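You operate a simulated robot arm through the tools that you are given. There is no shell and no other tool. Be economical: measure what you need, move in short steps, check, and stop when the job is done.

Carry out the task below with a simulated two-armed robot. There is one attempt and no reset: what you move stays moved.

TASK
Fit and pin the centre fin that the yellow card names.
Fine: teal tail, blue pin; then tip the tail fully to test it, and level it again.

The check looks at the end state, three seconds after you hand in, the way a careful person would. Anything else that was tipped, shoved, dropped, spilled or broken makes it a failure.

THE ROBOT
Two 7-joint arms with fingered hands on one trunk, on a base that drives. Base frame: it is fixed to the floor where the robot stands at the start and does not move with it; the origin is under the middle of the robot, x ahead of it, y to its left, z up; the surface under the hand at the start is at about z = 0.84. Readings come in m, degrees, newtons and seconds.
The left shoulder is at the start at [0.036, 0.152, 1.2], the right one opposite. With the tool pointing down near the work surface each hand reaches from about 0.38 to 0.78 m from the robot's upright axis, wherever it stands, measured 20 degrees to its own side. Places, roughly: fin box of the teal tail [0.6, 0.1, 1]; pin hole of the teal tail [0.6, 0.1, 1]; teal board tail [0.6, 0.1, 0.9]. Payload 3.8 kg a hand.
The TCP of each hand is the grasp point between the finger pads, 0.03 m short of the fingertips. In the tool frame z runs along the fingers and y along their closing line. The gripper opens to 0.104 m. The gripper's body begins 0.035 m behind the TCP. The gripper is a hand of 5 fingers: y runs from the thumb to the fingers, the wrist lies at [-0.015, -0.104, -0.178] in the tool frame.
Orientation is that of the tool frame in the base frame, as [roll, pitch, yaw] about the fixed x, y, z axes, in that order (R = Rz(yaw) Ry(pitch) Rx(roll)). With the fingers straight down and the wrist toward the robot, the tool's x, y and z point along [0, 1, 0], [1, 0, 0] and [0, 0, -1] of the base frame.

THE INTERFACE
- The arms move only by the tool drive_tool. It takes "left_commands", "right_commands" or both (then of equal length, played together; a hand with none holds still); each is a list of rows, each a list of 6 numbers: the shift along the tool's x, y, z in cm, then the turn, a rotation vector about the tool's x, y, z in degrees. In form: [[tx, ty, tz, ax, ay, az], ...]. A call has 1 to 12 rows; each row shifts and turns the commanded pose from where the row before left it, along the tool's axes as they then stand. Rows are played at 5 a second. More than 0.05 m and 8.6 degrees between two rows, and nothing of the call is played. Where a pose cannot be reached the arm comes as near as it can. A force on the tool above 40 N (or 10 N above the force at the start of the call, whichever is more), or a blocked arm, ends the call early, and 0.2 s more pass. In this call time passes only in rows, and 0.2 s behind the last. The reply holds the time, the measured pose of the TCP, the force on the tool along the base axes, the opening and the grip force, in the units named above and with some noise, with the torque about the TCP (base axes, N m) and any sound that the robot's microphone picked up, and new pictures: "views" is both (left out), scene, wrist or none (wrist: the cameras of the hands that moved).
- Cameras (640 x 400 px; columns grow to the right, rows downward): "scene" is now at [0.1337, -0.0156, 1.3675]; the picture's right is [-0.18, -0.98, 0.02], its down [-0.41, 0.06, -0.91] and it looks along [0.90, -0.17, -0.41] (base axes); focal length 223 px, centre (320, 200). "left" rides on the left gripper at [-0.08, -0.078, -0.141] in its tool frame; the picture's right is [-0.78, -0.30, 0.56], its down [0.53, -0.78, 0.33] and it looks along [0.33, 0.56, 0.76] (tool axes); focal length 247 px, centre (320, 200). "right" rides on the right gripper at [0.08, -0.078, -0.141] in its tool frame; the picture's right is [-0.78, 0.30, -0.56], its down [-0.53, -0.78, 0.33] and it looks along [-0.33, 0.56, 0.76] (tool axes); focal length 247 px, centre (320, 200). There is no depth. A picture from a camera that has moved, and an enlarged one, comes with that camera's place and axes in the base frame and with its lens.
- slide_trunk(by): slides the trunk up (or, below 0, down) by that many m; the arms and the scene camera ride with it, the base frame stays. It gives what a move gives, with no picture.
- base_move(legs): drives the robot by 1 to 6 legs, each [ahead, left, turn to the left] in m, m and degrees, along the robot's own axes; the way and the turn of a leg run together, so that a leg with both is an arc; at most 1.5 m and 180 degrees a leg. The arms and the cameras ride along, it lands a little off, and it stops where it bumps. It gives what a move gives, and a new picture of the scene camera.
- finger_targets(index, middle, ring, little, thumb_bend, thumb_turn, hand): sets how far each is bent, from 0 (flat) to 1 (curled in); at 0.3 the hand is open as for a grip, at 0.7 the pads meet at the TCP. One left out holds its place. A second passes; each finger stops where it meets its share of the squeeze, and holds until it gets a number again. It is the only way to open and close the hand. It gives what a move gives, with no picture; readings hold the bend of each and the force on index, middle, ring, little, thumb and palm. thumb_turn goes from beside the hand (0) to across from the fingers (1), as for a grip.
- turn_head(pan, tilt): turns the head with the scene camera to pan (to the left, within 80 degrees either way) and tilt (down, from -29 to 69), counted from straight ahead of the robot. It gives what a move gives, and a new picture of the scene camera.
- enlarge(camera, box): a new picture of the part [left, top, right, bottom] of that camera's present view, enlarged. No time passes.
- hand_in(): hands the job in; it is judged then, once.

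Go step by step. Nothing tells you exact positions but the pictures and the camera data: compare them with the known pose of the tool, close in by small moves and look again before you grip or let go. The budget is 120 turns and 260 pictures, counting those below and the enlarged ones. Unless the task says otherwise, let go and move clear before handing in, and close with one line.

The tools are called after "Emit:" by a JSON object that holds its "method" and its "body". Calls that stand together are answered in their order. drive_tool: Moves the arms, as the interface text tells. Its arguments: {"type":"object","properties":{"left_commands":{"type":"array","items":{"type":"array","items":{"type":"number"}}},"right_commands":{"type":"array","items":{"type":"array","items":{"type":"number"}}},"views":{"type":"string","enum":["both","scene","wrist","none"]}},"required":[]} The other tools are called the same way: slide_trunk (by) slides the trunk up or down; finger_targets (index, middle, ring, little, thumb_bend, thumb_turn, hand) moves the fingers one by one; base_move (legs) drives the base; turn_head (pan, tilt) turns the head that bears the scene camera; enlarge (camera, box) takes an enlarged picture of a part of a camera's view; hand_in () hands the job in.

At the start:

```text
time_s: 0.0
left_tcp_pos: [0.4701, 0.1599, 1.2478]
left_tcp_rot: [180.0, 0.0, 90.0]
left_wrist_force: [-0.4, -0.3, -0.2]
left_wrist_torque: [0.05, -0.01, -0.02]
left_width: 0.1033
left_grasp_force: 0.0
left_shape: jaw
left_bend: [0.3, 0.3, 0.3, 0.3, 0.3, 0.98]
left_finger forces: [0.0, 0.0, 0.1, 0.0, 0.0, 0.0]
right_tcp_pos: [0.5213, -0.2809, 1.3247]
right_tcp_rot: [-179.9, -0.1, 89.9]
right_wrist_force: [-0.3, -0.4, -0.3]
right_wrist_torque: [0.04, 0.02, 0.0]
right_width: 0.1037
right_grasp_force: 0.1
right_shape: jaw
right_bend: [0.3, 0.3, 0.3, 0.3, 0.3, 0.98]
right_finger forces: [0.0, 0.1, 0.1, 0.1, 0.0, 0.0]
trunk travel left (down, up): [-0.275, 0.181]
robot x, y, heading: [0.0021, 0.0006, 0.3]
head pan, tilt: [-10.4, 19.3]
```

scene: 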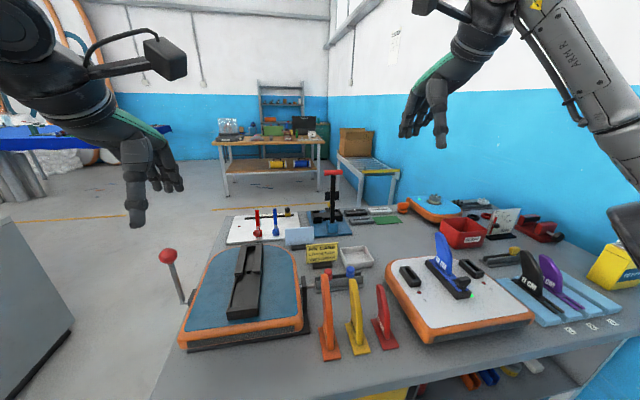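
right: 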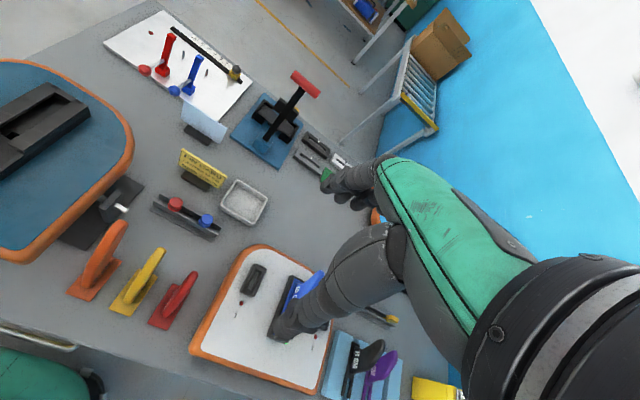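
left: 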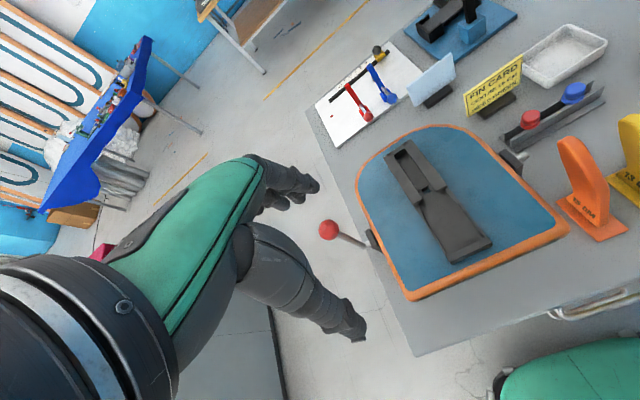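

I see the teal tail on the left with its fin box, three fins (orange, yellow, red) in front, a yellow card and a pin rail. First I read the card and look closely at the parts.

Emit:
{"method": "enlarge", "body": {"camera": "scene", "box": [280, 220, 400, 300]}}

Emit:
{"method": "enlarge", "body": {"camera": "scene", "box": [160, 220, 400, 370]}}

Emit:
{"method": "enlarge", "body": {"camera": "left", "box": [440, 40, 640, 240]}}

Emit:
{"method": "enlarge", "body": {"camera": "left", "box": [300, 110, 580, 310]}}

```text
5.00 times, centred on (340, 260) of scene
camera zoom: at [0.1337, -0.0156, 1.3675], right [-0.18, -0.98, 0.02], down [-0.41, 0.06, -0.91], along [0.9, -0.17, -0.41], focal length 1115 px, centre (220, -100)
```

zoom: 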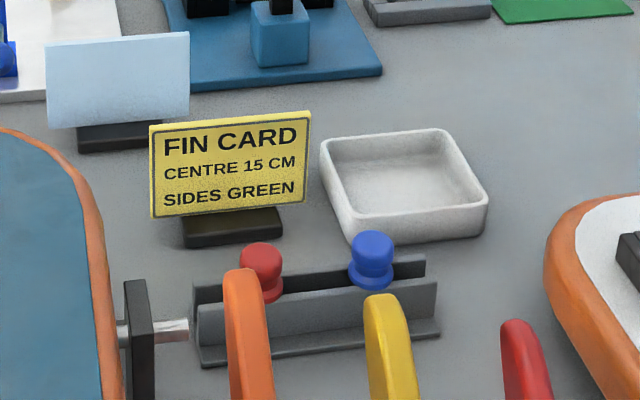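

```text
2.67 times, centred on (280, 295) of scene
camera zoom: at [0.1337, -0.0156, 1.3675], right [-0.18, -0.98, 0.02], down [-0.41, 0.06, -0.91], along [0.9, -0.17, -0.41], focal length 595 px, centre (427, -53)
```

zoom: 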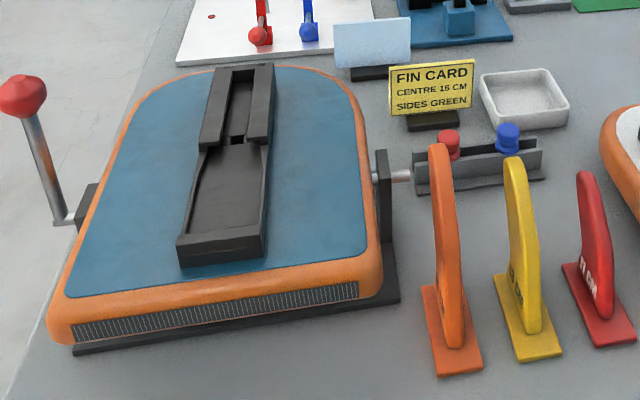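

```text
2.00 times, centred on (540, 140) of left
camera zoom: at [0.3918, 0.0816, 1.3879], right [-0.3, -0.78, -0.56], down [-0.78, 0.53, -0.33], along [0.56, 0.33, -0.76], focal length 494 px, centre (-120, 320)
```

zoom: 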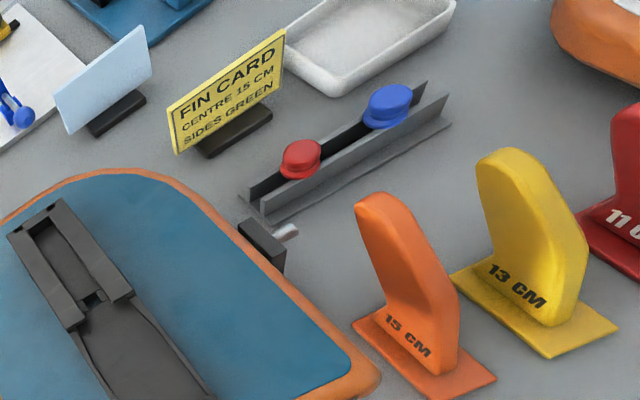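

```text
2.00 times, centred on (440, 210) of left
camera zoom: at [0.3918, 0.0816, 1.3879], right [-0.3, -0.78, -0.56], down [-0.78, 0.53, -0.33], along [0.56, 0.33, -0.76], focal length 494 px, centre (80, 180)
```

zoom: 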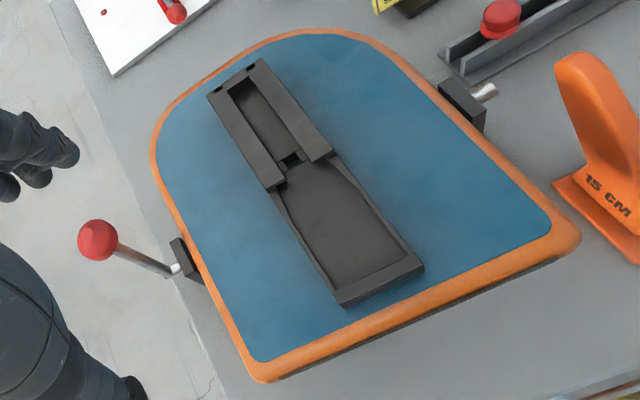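

The card says centre 15 cm, which is the orange fin. I look at the mounted example on the white board, the pins and the lever.

Emit:
{"method": "enlarge", "body": {"camera": "scene", "box": [380, 220, 560, 340]}}

Emit:
{"method": "enlarge", "body": {"camera": "scene", "box": [210, 190, 350, 280]}}

Emit:
{"method": "enlarge", "body": {"camera": "right", "box": [140, 170, 360, 370]}}

Emit:
{"method": "turn_head", "body": {"pan": 10, "tilt": 45}}

```text
3.33 times, centred on (470, 280) of scene
camera zoom: at [0.1337, -0.0156, 1.3675], right [-0.18, -0.98, 0.02], down [-0.41, 0.06, -0.91], along [0.9, -0.17, -0.41], focal length 744 px, centre (-180, -67)
```

zoom: 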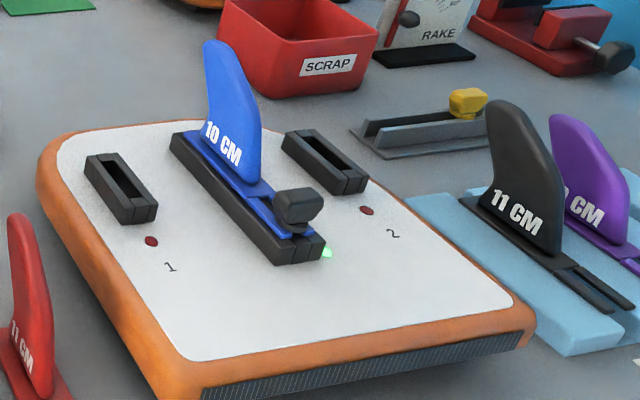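

```text
4.44 times, centred on (280, 235) of scene
camera zoom: at [0.1337, -0.0156, 1.3675], right [-0.18, -0.98, 0.02], down [-0.41, 0.06, -0.91], along [0.9, -0.17, -0.41], focal length 991 px, centre (498, 44)
```

zoom: 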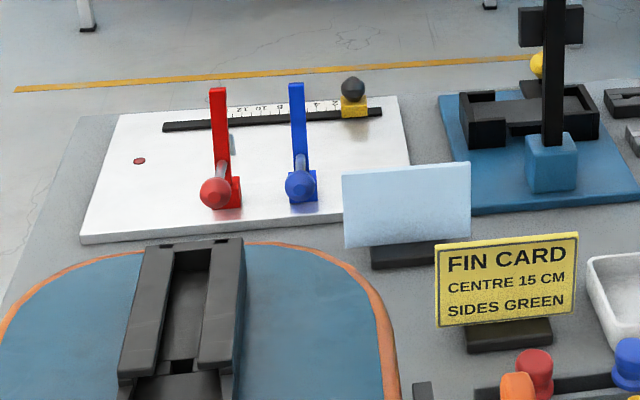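

```text
2.00 times, centred on (250, 270) of right
camera zoom: at [0.4439, -0.202, 1.4669], right [0.3, -0.78, 0.56], down [-0.78, -0.53, -0.33], along [0.56, -0.33, -0.76], focal length 494 px, centre (460, 60)
```

zoom: 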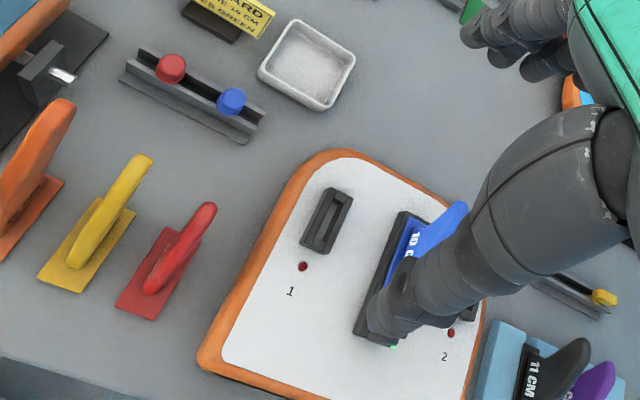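

```text
time_s: 0.9
left_tcp_pos: [0.4686, 0.1603, 1.2473]
left_tcp_rot: [179.9, 0.0, 90.0]
left_wrist_force: [0.7, -1.2, 0.1]
left_wrist_torque: [-0.03, 0.01, -0.04]
left_width: 0.1039
left_grasp_force: 0.1
left_shape: jaw
left_bend: [0.3, 0.3, 0.3, 0.3, 0.3, 0.98]
left_finger forces: [0.1, 0.0, 0.0, 0.1, 0.0, 0.0]
right_tcp_pos: [0.5229, -0.2813, 1.3257]
right_tcp_rot: [-180.0, 0.0, 89.9]
right_wrist_force: [0.1, 1.4, 0.1]
right_wrist_torque: [-0.01, -0.03, -0.02]
right_width: 0.1035
right_grasp_force: 0.1
right_shape: jaw
right_bend: [0.3, 0.3, 0.3, 0.3, 0.3, 0.98]
right_finger forces: [0.0, 0.1, 0.1, 0.0, 0.1, 0.0]
trunk travel left (down, up): [-0.275, 0.181]
robot x, y, heading: [0.0002, -0.0026, 0.3]
head pan, tilt: [10.0, 45.0]
camera scene: at [0.1186, 0.0154, 1.329], right [0.17, -0.98, -0.02], down [-0.76, -0.12, -0.64], along [0.63, 0.12, -0.77], focal length 223 px, centre (320, 200)
```

scene: 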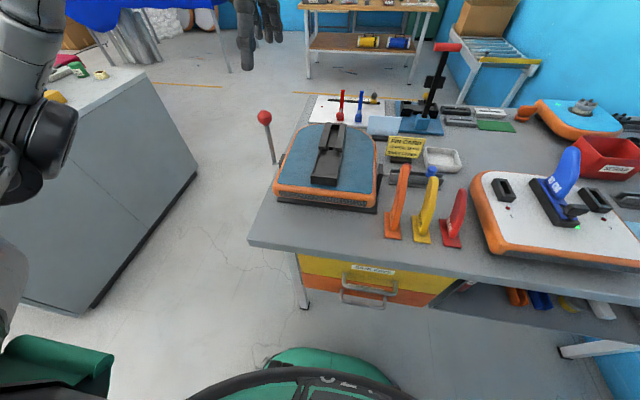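

The orange 15 cm fin stands near (0.467, -0.107), base about 8 x 4 cm on the table at 0.845; the fin box lips top out near z = 1.0 with the wide drop-in part nearer to me. I turn the right hand so it closes along y, and shift the left hand aside.

Emit:
{"method": "drive_tool", "body": {"right_commands": [[0, 0, 0, 0, 0, -8.2], [0, 0, 0, 0, 0, -8.2], [0, 0, 0, 0, 0, -8.2], [0, 0, 0, 0, 0, -8.2], [0, 0, 0, 0, 0, -8.2], [0, 0, 0, 0, 0, -8.2], [0, 0, 0, 0, 0, -8.2], [0, 0, 0, 0, 0, -8.2], [0, 0, 0, 0, 0, -8.2], [0, 0, 0, 0, 0, -8.2], [0, 0, 0, 0, 0, -8]], "left_commands": [[2, 0, 0, 0, 0, 0], [2, 0, 0, 0, 0, 0], [2, 0, 0, 0, 0, 0], [2, 0, 0, 0, 0, 0], [2, 0, 0, 0, 0, 0], [2, 0, 0, 0, 0, 0], [2, 0, 0, 0, 0, 0], [0, 0, 0, 0, 0, 0], [0, 0, 0, 0, 0, 0], [0, 0, 0, 0, 0, 0], [0, 0, 0, 0, 0, 0]], "views": "both"}}

```text
time_s: 3.3
left_tcp_pos: [0.4685, 0.2999, 1.2466]
left_tcp_rot: [179.9, 0.0, 90.0]
left_wrist_force: [0.9, 0.0, 0.3]
left_wrist_torque: [-0.03, -0.05, -0.03]
left_width: 0.1039
left_grasp_force: 0.0
left_shape: jaw
left_bend: [0.3, 0.3, 0.3, 0.3, 0.3, 0.98]
left_finger forces: [0.0, 0.0, 0.1, 0.0, 0.0, 0.1]
right_tcp_pos: [0.4072, -0.2462, 1.3168]
right_tcp_rot: [178.4, 0.8, 131.8]
right_wrist_force: [-1.0, 0.1, 0.4]
right_wrist_torque: [-0.01, -0.07, 0.02]
right_width: 0.1039
right_grasp_force: 0.1
right_shape: jaw
right_bend: [0.3, 0.3, 0.3, 0.3, 0.3, 0.98]
right_finger forces: [0.1, 0.1, 0.0, 0.0, 0.0, 0.0]
right hand out of reach, approached as far as the arm can: row 4, 5, 6, 7, 8, 9, 10, 11
trunk travel left (down, up): [-0.275, 0.181]
robot x, y, heading: [0.0011, 0.0032, -0.1]
head pan, tilt: [10.0, 45.0]
camera scene: at [0.1171, 0.0153, 1.3292], right [0.17, -0.98, -0.02], down [-0.76, -0.12, -0.64], along [0.63, 0.12, -0.76], focal length 223 px, centre (320, 200)
camera right: at [0.2915, -0.2396, 1.4556], right [0.72, -0.38, 0.58], down [-0.21, -0.91, -0.35], along [0.66, 0.13, -0.74], focal length 247 px, centre (320, 200)
camera left: at [0.3899, 0.2208, 1.3877], right [-0.3, -0.78, -0.56], down [-0.78, 0.53, -0.33], along [0.56, 0.33, -0.76], focal length 247 px, centre (320, 200)
```

scene: 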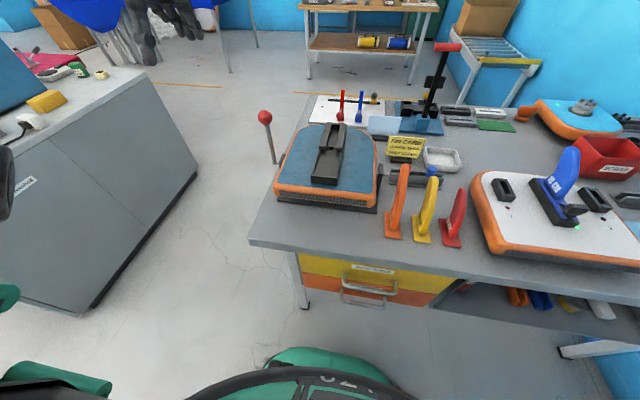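
right: 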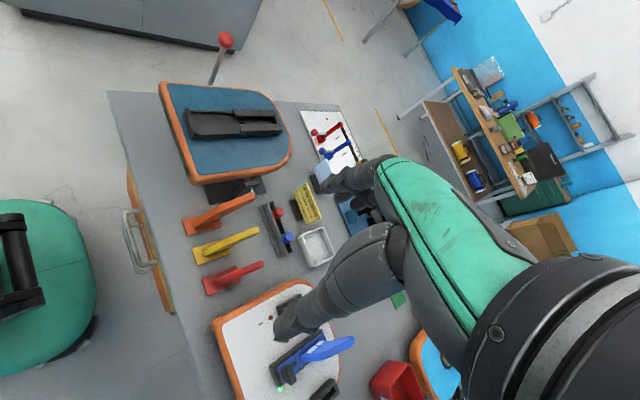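
left: 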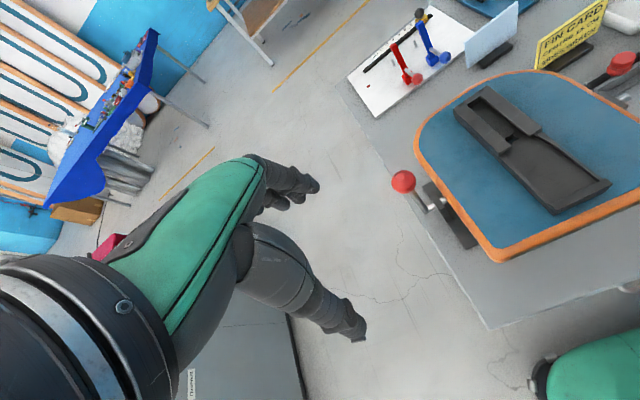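

The wrist turn was limited up high; I lower and move toward the fin to see if the turn completes there.

Emit:
{"method": "drive_tool", "body": {"right_commands": [[0.4, 2, 2.5, 0, 0, 0], [0.4, 2, 2.5, 0, 0, 0], [0.4, 2, 2.5, 0, 0, 0], [0.4, 2, 2.5, 0, 0, 0], [0, 0, 0, 0, 0, 0]], "views": "wrist"}}

```text
time_s: 4.5
left_tcp_pos: [0.4695, 0.2989, 1.2468]
left_tcp_rot: [-180.0, 0.0, 90.0]
left_wrist_force: [-0.2, 0.3, 0.3]
left_wrist_torque: [0.01, 0.01, 0.0]
left_width: 0.1037
left_grasp_force: 0.1
left_shape: jaw
left_bend: [0.3, 0.3, 0.3, 0.3, 0.3, 0.98]
left_finger forces: [0.0, 0.0, 0.0, 0.0, 0.0, 0.0]
right_tcp_pos: [0.4585, -0.1796, 1.2171]
right_tcp_rot: [178.5, 0.9, 132.3]
right_wrist_force: [0.2, -0.4, -0.5]
right_wrist_torque: [-0.04, 0.02, -0.02]
right_width: 0.104
right_grasp_force: 0.0
right_shape: jaw
right_bend: [0.3, 0.3, 0.3, 0.3, 0.3, 0.98]
right_finger forces: [0.1, 0.1, 0.0, 0.0, 0.0, 0.0]
trunk travel left (down, up): [-0.275, 0.181]
robot x, y, heading: [-0.0013, 0.0015, -0.1]
head pan, tilt: [10.0, 45.0]
camera right: at [0.3429, -0.1743, 1.3561], right [0.73, -0.38, 0.58], down [-0.2, -0.92, -0.34], along [0.66, 0.13, -0.74], focal length 247 px, centre (320, 200)
```

right: 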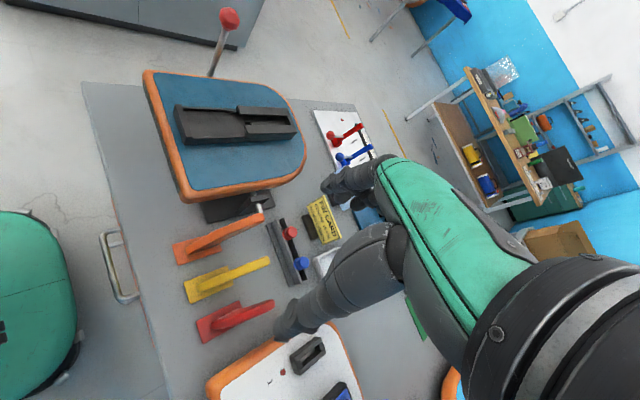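

I continue the turn here (about 48° left).

Emit:
{"method": "drive_tool", "body": {"right_commands": [[0, 0, 0, 0, 0, -8], [0, 0, 0, 0, 0, -8], [0, 0, 0, 0, 0, -8], [0, 0, 0, 0, 0, -8], [0, 0, 0, 0, 0, -8], [0, 0, 0, 0, 0, -8]], "views": "none"}}

```text
time_s: 5.9
left_tcp_pos: [0.469, 0.3005, 1.2461]
left_tcp_rot: [-179.9, 0.0, 90.1]
left_wrist_force: [0.0, -0.3, 0.6]
left_wrist_torque: [0.01, -0.02, -0.02]
left_width: 0.1035
left_grasp_force: 0.1
left_shape: jaw
left_bend: [0.3, 0.3, 0.3, 0.3, 0.3, 0.98]
left_finger forces: [0.1, 0.0, 0.2, 0.0, 0.0, 0.0]
right_tcp_pos: [0.4599, -0.1786, 1.2175]
right_tcp_rot: [178.5, 0.8, 132.4]
right_wrist_force: [-0.5, 0.1, -0.7]
right_wrist_torque: [0.0, 0.01, 0.0]
right_width: 0.1041
right_grasp_force: 0.1
right_shape: jaw
right_bend: [0.3, 0.3, 0.3, 0.3, 0.3, 0.98]
right_finger forces: [0.0, 0.0, 0.0, 0.0, 0.0, 0.0]
right hand out of reach, approached as far as the arm can: row 1, 2, 3, 4, 5, 6
trunk travel left (down, up): [-0.275, 0.181]
robot x, y, heading: [-0.0007, -0.002, -0.1]
head pan, tilt: [10.0, 45.0]
```

The wrist's yaw stops at about 132°, so I will turn the robot itself about 50° left while standing further right. First I check the floor to the right.

Emit:
{"method": "turn_head", "body": {"pan": -60, "tilt": 50}}

```text
time_s: 7.3
left_tcp_pos: [0.4696, 0.3, 1.2461]
left_tcp_rot: [179.9, 0.0, 90.1]
left_wrist_force: [0.0, 0.3, 0.1]
left_wrist_torque: [0.03, -0.04, -0.01]
left_width: 0.1034
left_grasp_force: 0.0
left_shape: jaw
left_bend: [0.3, 0.3, 0.3, 0.3, 0.3, 0.98]
left_finger forces: [0.1, 0.0, 0.0, 0.0, 0.0, 0.0]
right_tcp_pos: [0.4581, -0.1794, 1.2168]
right_tcp_rot: [178.5, 0.9, 132.4]
right_wrist_force: [-0.1, -0.5, -0.3]
right_wrist_torque: [0.01, 0.03, 0.0]
right_width: 0.1039
right_grasp_force: 0.1
right_shape: jaw
right_bend: [0.3, 0.3, 0.3, 0.3, 0.3, 0.98]
right_finger forces: [0.0, 0.0, 0.0, 0.0, 0.0, 0.1]
trunk travel left (down, up): [-0.275, 0.181]
robot x, y, heading: [-0.0018, -0.0018, 0.2]
head pan, tilt: [-60.0, 50.0]
camera scene: at [0.0766, -0.0653, 1.3257], right [-0.86, -0.5, 0.08], down [-0.44, 0.66, -0.61], along [0.25, -0.56, -0.79], focal length 223 px, centre (320, 200)
```

scene: 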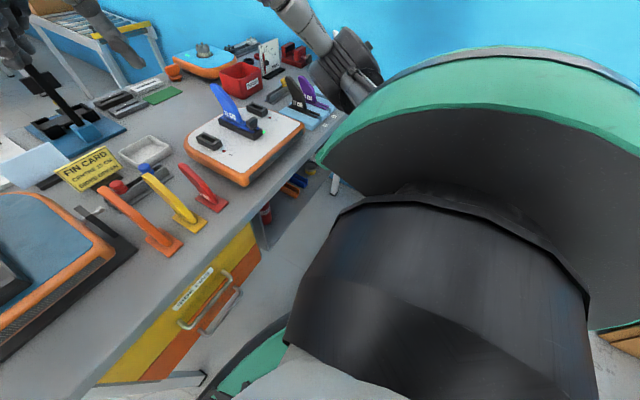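

The floor to the right near me looks free. I sidestep 0.38 m right and turn 50° left.

Emit:
{"method": "base_move", "body": {"legs": [[-0.03, -0.38, 0], [0, 0, 52]]}}

Emit:
{"method": "turn_head", "body": {"pan": -15, "tilt": 40}}

```text
time_s: 12.1
left_tcp_pos: [0.0231, 0.1737, 1.245]
left_tcp_rot: [179.9, 0.0, 141.6]
left_wrist_force: [0.5, -0.2, 1.1]
left_wrist_torque: [0.05, 0.0, -0.01]
left_width: 0.1036
left_grasp_force: 0.1
left_shape: jaw
left_bend: [0.3, 0.3, 0.3, 0.3, 0.3, 0.98]
left_finger forces: [0.0, 0.0, 0.1, 0.1, 0.1, 0.0]
right_tcp_pos: [0.394, -0.1294, 1.2178]
right_tcp_rot: [178.6, 0.9, -175.8]
right_wrist_force: [0.4, -0.5, -0.5]
right_wrist_torque: [0.01, -0.01, -0.01]
right_width: 0.1039
right_grasp_force: 0.1
right_shape: jaw
right_bend: [0.3, 0.3, 0.3, 0.3, 0.3, 0.98]
right_finger forces: [0.0, 0.0, 0.0, 0.0, 0.1, 0.1]
trunk travel left (down, up): [-0.275, 0.181]
robot x, y, heading: [-0.0344, -0.3777, 51.7]
head pan, tilt: [-60.0, 50.0]
camera scene: at [0.068, -0.3607, 1.3257], right [-0.14, -0.99, 0.08], down [-0.79, 0.07, -0.61], along [0.59, -0.15, -0.79], focal length 223 px, centre (320, 200)
```

scene: 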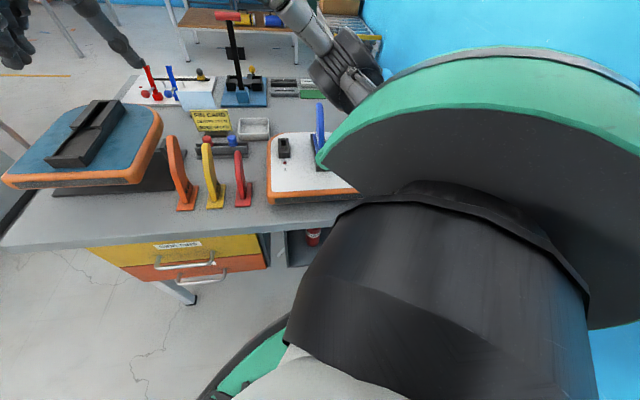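

```text
time_s: 13.2
left_tcp_pos: [0.0243, 0.1735, 1.2454]
left_tcp_rot: [-180.0, 0.1, 141.8]
left_wrist_force: [0.1, 0.1, -0.8]
left_wrist_torque: [0.0, -0.01, 0.03]
left_width: 0.1038
left_grasp_force: 0.0
left_shape: jaw
left_bend: [0.3, 0.3, 0.3, 0.3, 0.3, 0.98]
left_finger forces: [0.0, 0.0, 0.0, 0.0, 0.0, 0.0]
right_tcp_pos: [0.3928, -0.1304, 1.2162]
right_tcp_rot: [178.4, 0.9, -175.8]
right_wrist_force: [-0.4, -0.6, -0.2]
right_wrist_torque: [-0.01, 0.01, 0.04]
right_width: 0.1042
right_grasp_force: 0.1
right_shape: jaw
right_bend: [0.3, 0.3, 0.3, 0.3, 0.3, 0.98]
right_finger forces: [0.0, 0.0, 0.0, 0.0, 0.0, 0.0]
trunk travel left (down, up): [-0.275, 0.181]
robot x, y, heading: [-0.0347, -0.379, 51.8]
head pan, tilt: [-15.0, 40.0]
camera scene: at [0.0606, -0.298, 1.336], right [0.6, -0.8, 0.02], down [-0.56, -0.44, -0.71], along [0.58, 0.41, -0.71], focal length 223 px, centre (320, 200)
```

scene: 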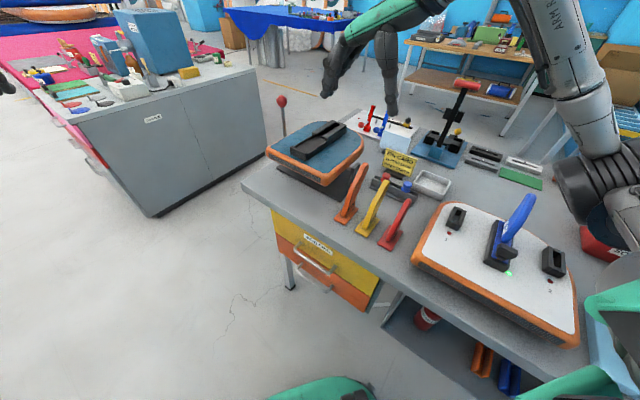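

Yaw is now 184°. I correct it to 180° and move above the fin.

Emit:
{"method": "drive_tool", "body": {"right_commands": [[-2.4, 0.7, 1.5, 0, 0, 2.1], [-2.4, 0.6, 1.5, 0, 0, 2.1], [-2.4, 0.5, 1.5, 0, 0, 0], [-2.4, 0.5, 1.5, 0, 0, 0], [0, 0, 0, 0, 0, 0]], "views": "both"}}

```text
time_s: 14.4
left_tcp_pos: [0.0222, 0.1744, 1.2467]
left_tcp_rot: [-180.0, 0.1, 141.7]
left_wrist_force: [0.5, -0.6, 0.3]
left_wrist_torque: [0.0, 0.0, 0.03]
left_width: 0.1035
left_grasp_force: 0.1
left_shape: jaw
left_bend: [0.3, 0.3, 0.3, 0.3, 0.3, 0.98]
left_finger forces: [0.0, 0.0, 0.0, 0.0, 0.1, 0.0]
right_tcp_pos: [0.4316, -0.1183, 1.1934]
right_tcp_rot: [178.3, 0.4, 179.5]
right_wrist_force: [-0.1, -0.2, 0.2]
right_wrist_torque: [-0.02, -0.02, -0.01]
right_width: 0.104
right_grasp_force: 0.2
right_shape: jaw
right_bend: [0.3, 0.3, 0.3, 0.3, 0.3, 0.98]
right_finger forces: [0.1, 0.1, 0.0, 0.0, 0.0, 0.1]
right hand out of reach, approached as far as the arm can: row 2, 3, 4
trunk travel left (down, up): [-0.275, 0.181]
robot x, y, heading: [-0.0336, -0.3824, 52.0]
head pan, tilt: [-15.0, 40.0]
camera scene: at [0.0604, -0.2979, 1.336], right [0.6, -0.8, 0.02], down [-0.56, -0.44, -0.71], along [0.58, 0.41, -0.71], focal length 223 px, centre (320, 200)
camera right: at [0.3486, -0.1996, 1.3326], right [0.77, 0.27, 0.57], down [0.53, -0.77, -0.35], along [0.35, 0.57, -0.74], focal length 247 px, centre (320, 200)
```

scene: 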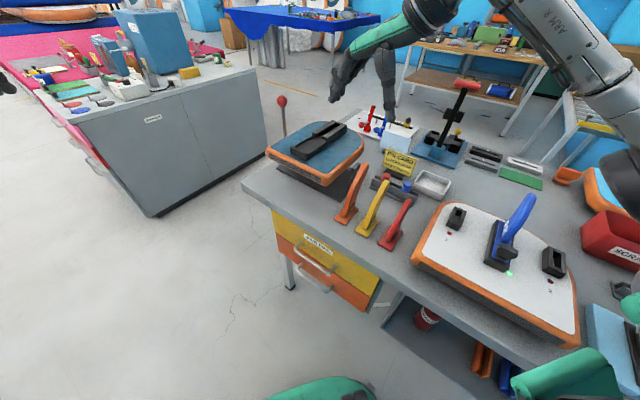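
right: 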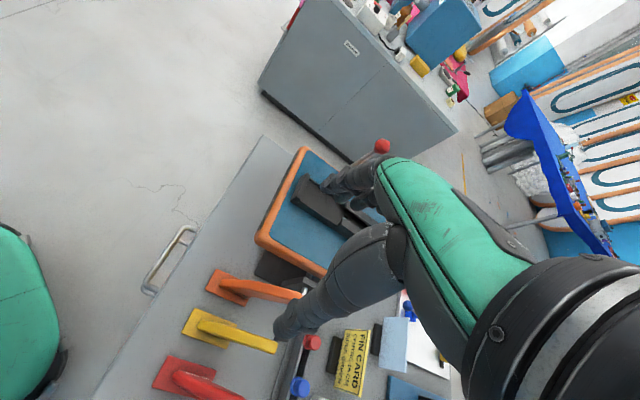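

The reach limit depends on where the shoulder stands; I shift the robot 0.1 m further right.

Emit:
{"method": "base_move", "body": {"legs": [[-0.079, -0.062, 0]]}}

Emit:
{"method": "drive_tool", "body": {"right_commands": [[-2.3, 3.5, 0, 0, 0, 0], [-2.3, 3.5, 0, 0, 0, 0], [-2.3, 3.0, 0, 0, 0, 0], [0, 0, 0, 0, 0, 0]], "views": "both"}}

```text
time_s: 15.5
left_tcp_pos: [0.0241, 0.0751, 1.2454]
left_tcp_rot: [-179.8, 0.1, 141.7]
left_wrist_force: [-0.8, 0.0, 0.2]
left_wrist_torque: [-0.01, 0.01, 0.02]
left_width: 0.1035
left_grasp_force: 0.0
left_shape: jaw
left_bend: [0.3, 0.3, 0.3, 0.3, 0.3, 0.98]
left_finger forces: [0.0, 0.1, 0.0, 0.0, 0.0, 0.1]
right_tcp_pos: [0.432, -0.2186, 1.193]
right_tcp_rot: [178.4, 0.5, 179.5]
right_wrist_force: [0.3, 0.3, -0.3]
right_wrist_torque: [-0.01, 0.03, -0.01]
right_width: 0.104
right_grasp_force: 0.0
right_shape: jaw
right_bend: [0.3, 0.3, 0.3, 0.3, 0.3, 0.98]
right_finger forces: [0.0, 0.1, 0.1, 0.0, 0.0, 0.0]
trunk travel left (down, up): [-0.275, 0.181]
robot x, y, heading: [-0.0325, -0.4802, 51.6]
head pan, tilt: [-15.0, 40.0]
camera scene: at [0.0611, -0.3966, 1.3359], right [0.6, -0.8, 0.02], down [-0.56, -0.44, -0.71], along [0.58, 0.41, -0.71], focal length 223 px, centre (320, 200)
```

scene: 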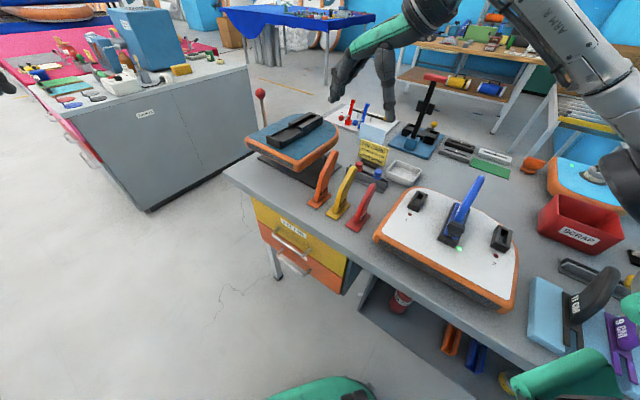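

```text
time_s: 16.5
left_tcp_pos: [0.0237, 0.0755, 1.2444]
left_tcp_rot: [-179.8, -0.1, 141.8]
left_wrist_force: [0.4, -0.4, 0.4]
left_wrist_torque: [-0.01, -0.03, 0.01]
left_width: 0.1035
left_grasp_force: 0.0
left_shape: jaw
left_bend: [0.3, 0.3, 0.3, 0.3, 0.3, 0.98]
left_finger forces: [0.1, 0.1, 0.0, 0.0, 0.0, 0.0]
right_tcp_pos: [0.4319, -0.2175, 1.1928]
right_tcp_rot: [178.4, 0.5, 179.5]
right_wrist_force: [0.3, -0.4, -0.2]
right_wrist_torque: [-0.03, 0.0, 0.0]
right_width: 0.1039
right_grasp_force: 0.1
right_shape: jaw
right_bend: [0.3, 0.3, 0.3, 0.3, 0.3, 0.98]
right_finger forces: [0.1, 0.0, 0.0, 0.0, 0.0, 0.1]
right hand out of reach, approached as far as the arm can: row 1, 2, 3
trunk travel left (down, up): [-0.275, 0.181]
robot x, y, heading: [-0.0327, -0.4812, 51.8]
head pan, tilt: [-15.0, 40.0]
camera scene: at [0.0611, -0.3971, 1.336], right [0.6, -0.8, 0.02], down [-0.56, -0.44, -0.71], along [0.58, 0.41, -0.71], focal length 223 px, centre (320, 200)
camera right: at [0.3492, -0.2988, 1.3324], right [0.77, 0.27, 0.57], down [0.53, -0.77, -0.35], along [0.35, 0.57, -0.74], focal length 247 px, centre (320, 200)
```

scene: 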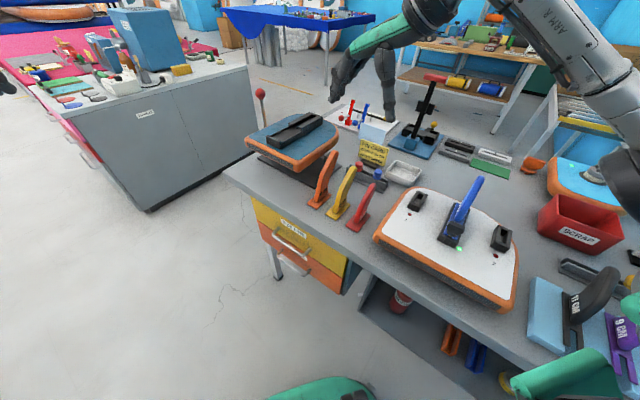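
right: 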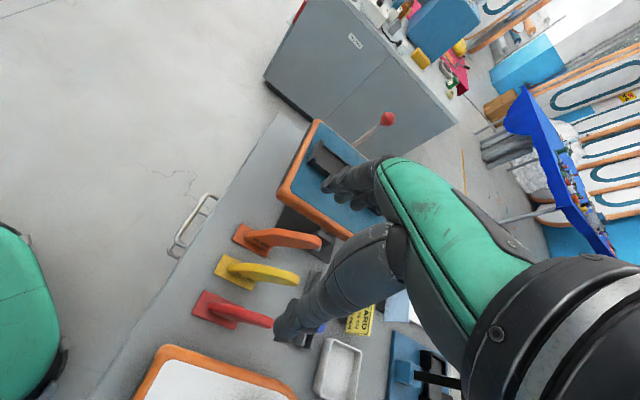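

I ease the yaw back a little and move toward the fin to see what limits.

Emit:
{"method": "drive_tool", "body": {"right_commands": [[0, 0, 0, 0, 0, 5], [0, 0, 0, 0, 0, 5], [0, 2, 1.5, 0, 0, 0], [0, 3, 2, 0, 0, 0], [-1.5, 2, 2, 0, 0, 0], [-1.5, 2, 2, 0, 0, 0], [-1.5, 2, 0, 0, 0, 0]], "views": "none"}}

```text
time_s: 18.1
left_tcp_pos: [0.0248, 0.0767, 1.245]
left_tcp_rot: [-179.9, 0.0, 141.7]
left_wrist_force: [-0.3, 0.6, -1.4]
left_wrist_torque: [-0.01, -0.02, -0.01]
left_width: 0.1036
left_grasp_force: 0.0
left_shape: jaw
left_bend: [0.3, 0.3, 0.3, 0.3, 0.3, 0.98]
left_finger forces: [0.1, 0.0, 0.1, 0.0, 0.1, 0.1]
right_tcp_pos: [0.4975, -0.1125, 1.1216]
right_tcp_rot: [178.4, 0.3, 169.5]
right_wrist_force: [-0.6, -0.1, 0.4]
right_wrist_torque: [-0.02, 0.01, 0.04]
right_width: 0.104
right_grasp_force: 0.0
right_shape: jaw
right_bend: [0.3, 0.3, 0.3, 0.3, 0.3, 0.98]
right_finger forces: [0.1, 0.0, 0.0, 0.1, 0.0, 0.0]
trunk travel left (down, up): [-0.275, 0.181]
robot x, y, heading: [-0.0328, -0.48, 51.9]
head pan, tilt: [-15.0, 40.0]
```

It moved freely; I restore the yaw here.

Emit:
{"method": "drive_tool", "body": {"right_commands": [[0, 0, 0, 0, 0, -3.5], [0, 0, 0, 0, 0, -3.5], [0, 0, 0, 0, 0, -3.5], [0, 0, 0, 0, 0, 0]], "views": "both"}}

```text
time_s: 19.1
left_tcp_pos: [0.0247, 0.0738, 1.2465]
left_tcp_rot: [179.9, 0.0, 141.7]
left_wrist_force: [0.2, 0.5, 0.2]
left_wrist_torque: [0.02, -0.01, 0.02]
left_width: 0.1036
left_grasp_force: 0.0
left_shape: jaw
left_bend: [0.3, 0.3, 0.3, 0.3, 0.3, 0.98]
left_finger forces: [0.0, 0.0, 0.0, 0.1, 0.0, 0.0]
right_tcp_pos: [0.4961, -0.1149, 1.1232]
right_tcp_rot: [178.3, 0.2, 169.5]
right_wrist_force: [-0.3, -0.6, -0.1]
right_wrist_torque: [0.0, -0.01, -0.01]
right_width: 0.1041
right_grasp_force: 0.0
right_shape: jaw
right_bend: [0.3, 0.3, 0.3, 0.3, 0.3, 0.98]
right_finger forces: [0.1, 0.1, 0.1, 0.1, 0.0, 0.0]
right hand out of reach, approached as far as the arm can: row 1, 2, 3
trunk travel left (down, up): [-0.275, 0.181]
robot x, y, heading: [-0.0326, -0.4796, 51.7]
head pan, tilt: [-15.0, 40.0]
camera scene: at [0.0612, -0.3977, 1.336], right [0.6, -0.8, 0.02], down [-0.56, -0.44, -0.71], along [0.58, 0.41, -0.71], focal length 223 px, centre (320, 200)
camera right: at [0.4016, -0.1802, 1.2627], right [0.81, 0.13, 0.57], down [0.39, -0.85, -0.35], along [0.44, 0.51, -0.74], focal length 247 px, centre (320, 200)
```

scene: 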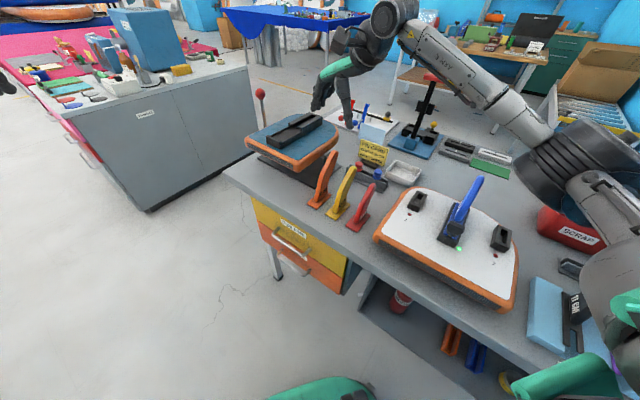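
right: 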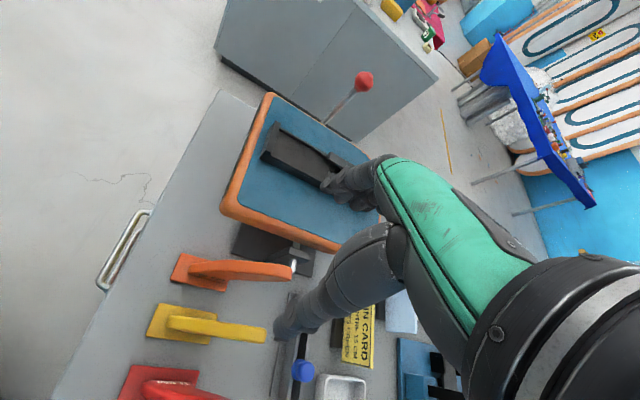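

The yaw limit tightens as the arm stretches. Turning the other way (palm to the left, handshake side) from a straight-on stance should be more natural, so I raise and pull back the hand, unwind the yaw, and drive back.

Emit:
{"method": "drive_tool", "body": {"right_commands": [[1.5, -1, -3, 0, 0, 0], [1.5, -1, -3, 0, 0, 0], [1.5, -1, -3, 0, 0, 0], [1, -1, -2, 0, 0, 5], [0, 0, 0, 0, 0, 8.5], [0, 0, 0, 0, 0, 8.5], [0, 0, 0, 0, 0, 8.5], [0, 0, 0, 0, 0, 8.5], [0, 0, 0, 0, 0, 8.5], [0, 0, 0, 0, 0, 8.5]], "views": "none"}}

Emit:
{"method": "base_move", "body": {"legs": [[0, 0, -51.7], [0, 0.53, 0]]}}

```text
time_s: 21.3
left_tcp_pos: [0.023, 0.0756, 1.2456]
left_tcp_rot: [-179.9, 0.0, 141.8]
left_wrist_force: [0.1, 0.2, -0.6]
left_wrist_torque: [-0.02, -0.02, 0.0]
left_width: 0.1037
left_grasp_force: 0.1
left_shape: jaw
left_bend: [0.3, 0.3, 0.3, 0.3, 0.3, 0.98]
left_finger forces: [0.0, 0.0, 0.1, 0.0, 0.1, 0.1]
right_tcp_pos: [0.4366, -0.146, 1.2303]
right_tcp_rot: [178.8, -1.3, 113.3]
right_wrist_force: [0.0, -0.2, 0.0]
right_wrist_torque: [0.0, -0.03, -0.02]
right_width: 0.1039
right_grasp_force: 0.0
right_shape: jaw
right_bend: [0.3, 0.3, 0.3, 0.3, 0.3, 0.98]
right_finger forces: [0.1, 0.1, 0.0, 0.0, 0.1, 0.0]
trunk travel left (down, up): [-0.275, 0.181]
robot x, y, heading: [-0.0304, -0.4798, 52.0]
head pan, tilt: [-15.0, 40.0]
```

```text
time_s: 26.7
left_tcp_pos: [0.4363, 0.3357, 1.2466]
left_tcp_rot: [-180.0, 0.0, 90.1]
left_wrist_force: [0.4, -0.5, -0.3]
left_wrist_torque: [0.0, 0.01, -0.02]
left_width: 0.1037
left_grasp_force: 0.1
left_shape: jaw
left_bend: [0.3, 0.3, 0.3, 0.3, 0.3, 0.98]
left_finger forces: [0.0, 0.1, 0.0, 0.0, 0.0, 0.2]
right_tcp_pos: [0.5201, -0.1251, 1.2314]
right_tcp_rot: [178.8, -1.4, 61.8]
right_wrist_force: [-0.3, -0.8, -0.5]
right_wrist_torque: [-0.05, -0.02, 0.02]
right_width: 0.104
right_grasp_force: 0.0
right_shape: jaw
right_bend: [0.3, 0.3, 0.3, 0.3, 0.3, 0.98]
right_finger forces: [0.0, 0.1, 0.0, 0.1, 0.1, 0.1]
trunk travel left (down, up): [-0.275, 0.181]
robot x, y, heading: [-0.0313, 0.0378, 0.2]
head pan, tilt: [-15.0, 40.0]
camera scene: at [0.0894, 0.0149, 1.336], right [-0.26, -0.97, 0.02], down [-0.69, 0.17, -0.71], along [0.68, -0.2, -0.71], focal length 223 px, centre (320, 200)
```

scene: 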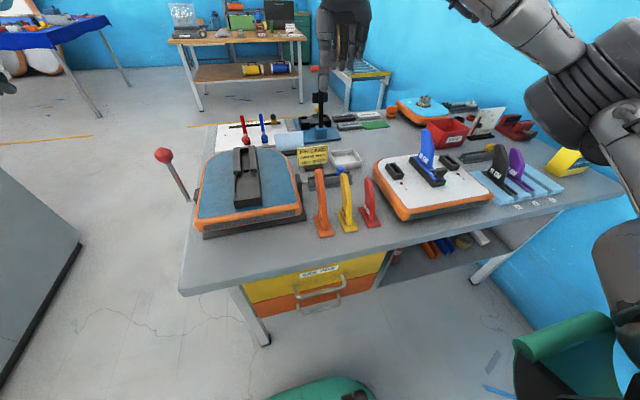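

Now yaw is 62°; I keep turning toward 0° here.

Emit:
{"method": "drive_tool", "body": {"right_commands": [[0, 0, 0, 0, 0, 7.7], [0, 0, 0, 0, 0, 7.7], [0, 0, 0, 0, 0, 7.7], [0, 0, 0, 0, 0, 7.7], [0, 0, 0, 0, 0, 7.7], [0, 0, 0, 0, 0, 7.7], [0, 0, 0, 0, 0, 7.7], [0, 0, 0, 0, 0, 7.7]], "views": "both"}}

```text
time_s: 28.5
left_tcp_pos: [0.4381, 0.3365, 1.2457]
left_tcp_rot: [180.0, 0.0, 90.1]
left_wrist_force: [-0.2, -0.1, -0.1]
left_wrist_torque: [-0.01, -0.01, -0.03]
left_width: 0.1036
left_grasp_force: 0.0
left_shape: jaw
left_bend: [0.3, 0.3, 0.3, 0.3, 0.3, 0.98]
left_finger forces: [0.0, 0.1, 0.0, 0.0, 0.0, 0.1]
right_tcp_pos: [0.5206, -0.1242, 1.2323]
right_tcp_rot: [-179.5, -1.6, 0.1]
right_wrist_force: [-0.1, 0.6, -0.5]
right_wrist_torque: [0.01, 0.01, -0.03]
right_width: 0.1043
right_grasp_force: 0.0
right_shape: jaw
right_bend: [0.3, 0.3, 0.3, 0.3, 0.3, 0.98]
right_finger forces: [0.0, 0.0, 0.0, 0.0, 0.0, 0.1]
trunk travel left (down, up): [-0.275, 0.181]
robot x, y, heading: [-0.0301, 0.035, 0.1]
head pan, tilt: [-15.0, 40.0]
camera scene: at [0.0895, 0.0163, 1.336], right [-0.26, -0.97, 0.02], down [-0.69, 0.16, -0.71], along [0.68, -0.2, -0.71], focal length 223 px, centre (320, 200)
camera right: at [0.5959, -0.0482, 1.3766], right [-0.79, -0.3, 0.53], down [-0.53, 0.78, -0.34], along [-0.31, -0.55, -0.78], focal length 247 px, centre (320, 200)
```

scene: 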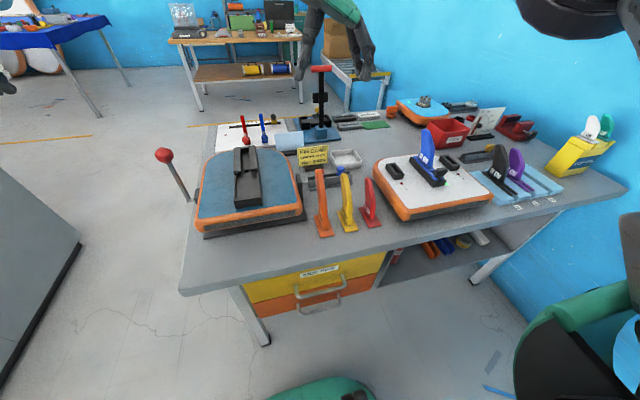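
right: 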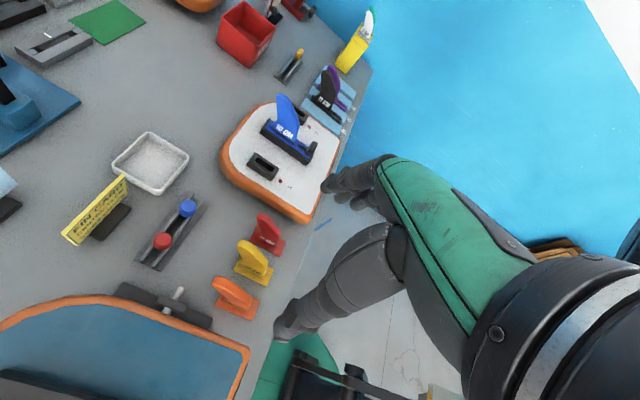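

The hand turned fully to yaw 0 (closing along y). I zoom on the fins from the right wrist camera to fix the orange fin's position.

Emit:
{"method": "enlarge", "body": {"camera": "right", "box": [190, 200, 310, 320]}}

Emit:
{"method": "enlarge", "body": {"camera": "scene", "box": [295, 150, 395, 250]}}

Emit:
{"method": "enlarge", "body": {"camera": "scene", "box": [180, 130, 320, 240]}}

```text
3.33 times, centred on (250, 260) of right
camera zoom: at [0.5959, -0.0482, 1.3766], right [-0.79, -0.3, 0.53], down [-0.53, 0.78, -0.34], along [-0.31, -0.55, -0.78], focal length 823 px, centre (553, 0)
```

zoom: 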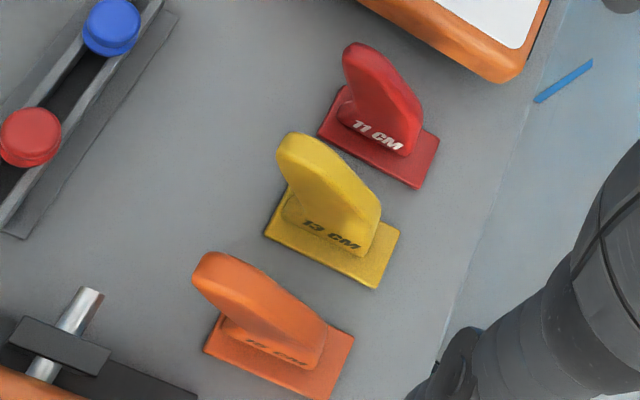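

```text
4.00 times, centred on (345, 200) of scene
camera zoom: at [0.0895, 0.0163, 1.336], right [-0.26, -0.97, 0.02], down [-0.69, 0.16, -0.71], along [0.68, -0.2, -0.71], focal length 892 px, centre (220, 200)
```

zoom: 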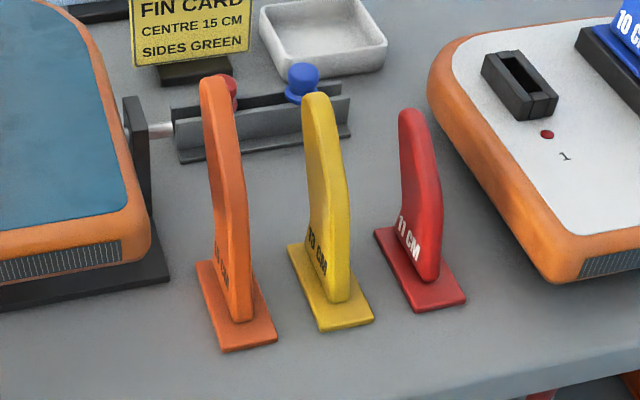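

```text
3.64 times, centred on (250, 185) of scene
camera zoom: at [0.0895, 0.0163, 1.336], right [-0.26, -0.97, 0.02], down [-0.69, 0.16, -0.71], along [0.68, -0.2, -0.71], focal length 811 px, centre (574, 254)
```

zoom: 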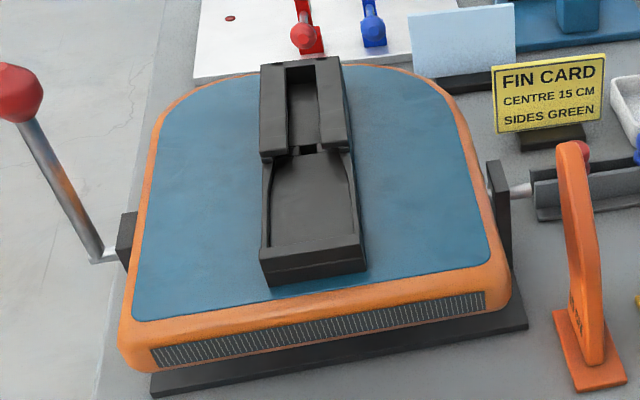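

Orange fin confirmed: base centre about (0.466, -0.108), blade at y ≈ -0.108, top about (0.53, 0.995). I narrow the hand and descend above it.

Emit:
{"method": "finger_targets", "body": {"hand": "right", "index": 0.44, "middle": 0.44, "ring": 0.44, "little": 0.44, "thumb_bend": 0.44}}

Emit:
{"method": "drive_tool", "body": {"right_commands": [[-1, -0.5, 4, 0, -1.6, 0.2], [-1, -0.5, 4, 0, 0, 0], [-1, -0.6, 4, 0, 0, 0], [-0.5, 0, 4, 0, 0, 0], [0, 0, 0, 0, 0, 0]], "views": "both"}}

```text
time_s: 29.5
left_tcp_pos: [0.4383, 0.3368, 1.2466]
left_tcp_rot: [180.0, 0.0, 90.0]
left_wrist_force: [-0.7, 0.5, -0.5]
left_wrist_torque: [-0.02, 0.01, 0.0]
left_width: 0.1038
left_grasp_force: 0.1
left_shape: jaw
left_bend: [0.3, 0.3, 0.3, 0.3, 0.3, 0.98]
left_finger forces: [0.0, 0.0, 0.1, 0.0, 0.1, 0.0]
right_tcp_pos: [0.5193, -0.1245, 1.2316]
right_tcp_rot: [-179.3, -1.5, 0.2]
right_wrist_force: [0.2, 0.8, 0.7]
right_wrist_torque: [0.01, 0.0, -0.02]
right_width: 0.0684
right_grasp_force: 0.0
right_shape: fingers
right_bend: [0.44, 0.44, 0.44, 0.44, 0.44, 0.98]
right_finger forces: [0.0, 0.0, 0.0, 0.0, 0.1, 0.1]
trunk travel left (down, up): [-0.275, 0.181]
robot x, y, heading: [-0.0324, 0.034, 0.0]
head pan, tilt: [-15.0, 40.0]
```

```text
time_s: 30.7
left_tcp_pos: [0.4367, 0.337, 1.246]
left_tcp_rot: [-180.0, -0.1, 90.1]
left_wrist_force: [-0.9, -0.5, 0.5]
left_wrist_torque: [-0.02, -0.01, -0.03]
left_width: 0.1039
left_grasp_force: 0.0
left_shape: jaw
left_bend: [0.3, 0.3, 0.3, 0.3, 0.3, 0.98]
left_finger forces: [0.1, 0.0, 0.0, 0.1, 0.1, 0.1]
right_tcp_pos: [0.4864, -0.1067, 1.071]
right_tcp_rot: [-179.4, -0.1, -0.1]
right_wrist_force: [0.0, 0.5, 0.5]
right_wrist_torque: [0.03, 0.02, 0.0]
right_width: 0.0684
right_grasp_force: 0.0
right_shape: fingers
right_bend: [0.44, 0.44, 0.44, 0.44, 0.44, 0.98]
right_finger forces: [0.0, 0.1, 0.0, 0.0, 0.0, 0.0]
trunk travel left (down, up): [-0.275, 0.181]
robot x, y, heading: [-0.0345, 0.0354, -0.1]
head pan, tilt: [-15.0, 40.0]
camera scene: at [0.0892, 0.0157, 1.3361], right [-0.26, -0.97, 0.02], down [-0.69, 0.17, -0.71], along [0.68, -0.2, -0.71], focal length 223 px, centre (320, 200)
camera right: at [0.5668, -0.0312, 1.2146], right [-0.78, -0.3, 0.55], down [-0.54, 0.78, -0.33], along [-0.33, -0.55, -0.77], focal length 247 px, centre (320, 200)
```

scene: 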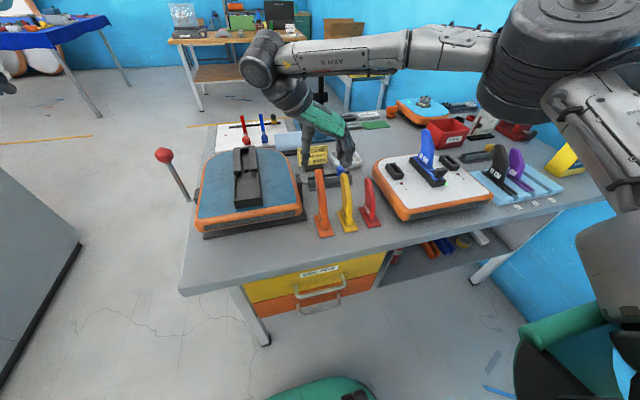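
right: 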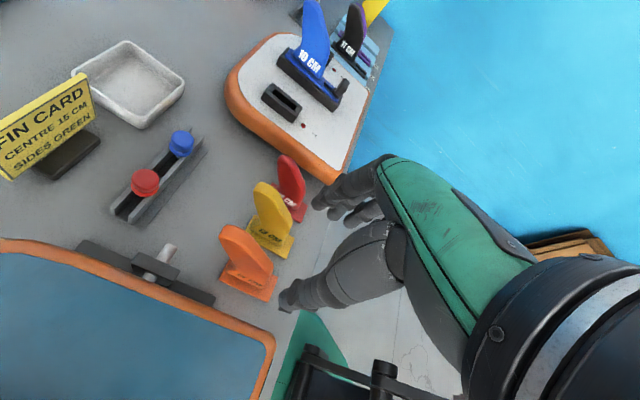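

Emit:
{"method": "enlarge", "body": {"camera": "right", "box": [200, 170, 340, 310]}}

Emit:
{"method": "enlarge", "body": {"camera": "scene", "box": [280, 100, 400, 250]}}

```text
2.86 times, centred on (270, 240) of right
camera zoom: at [0.5668, -0.0312, 1.2146], right [-0.78, -0.3, 0.55], down [-0.54, 0.78, -0.33], along [-0.33, -0.55, -0.77], focal length 706 px, centre (463, 86)
```

zoom: 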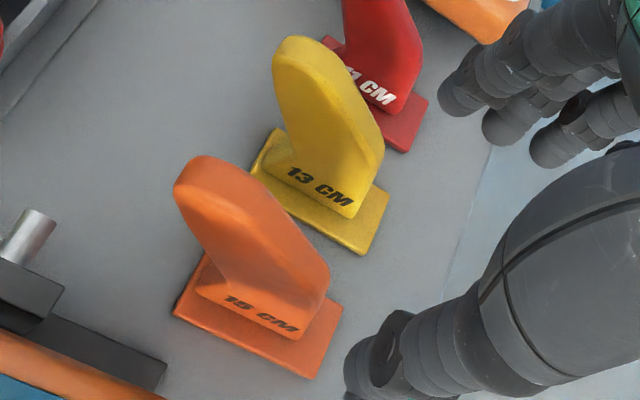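

```text
2.67 times, centred on (340, 175) of scene
camera zoom: at [0.0892, 0.0157, 1.3361], right [-0.26, -0.97, 0.02], down [-0.69, 0.17, -0.71], along [0.68, -0.2, -0.71], focal length 595 px, centre (267, 267)
```

zoom: 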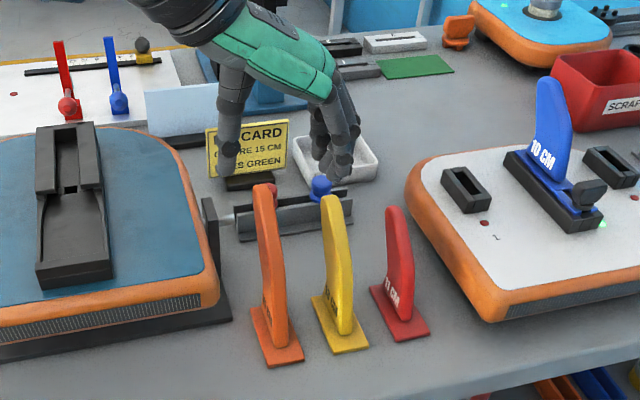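

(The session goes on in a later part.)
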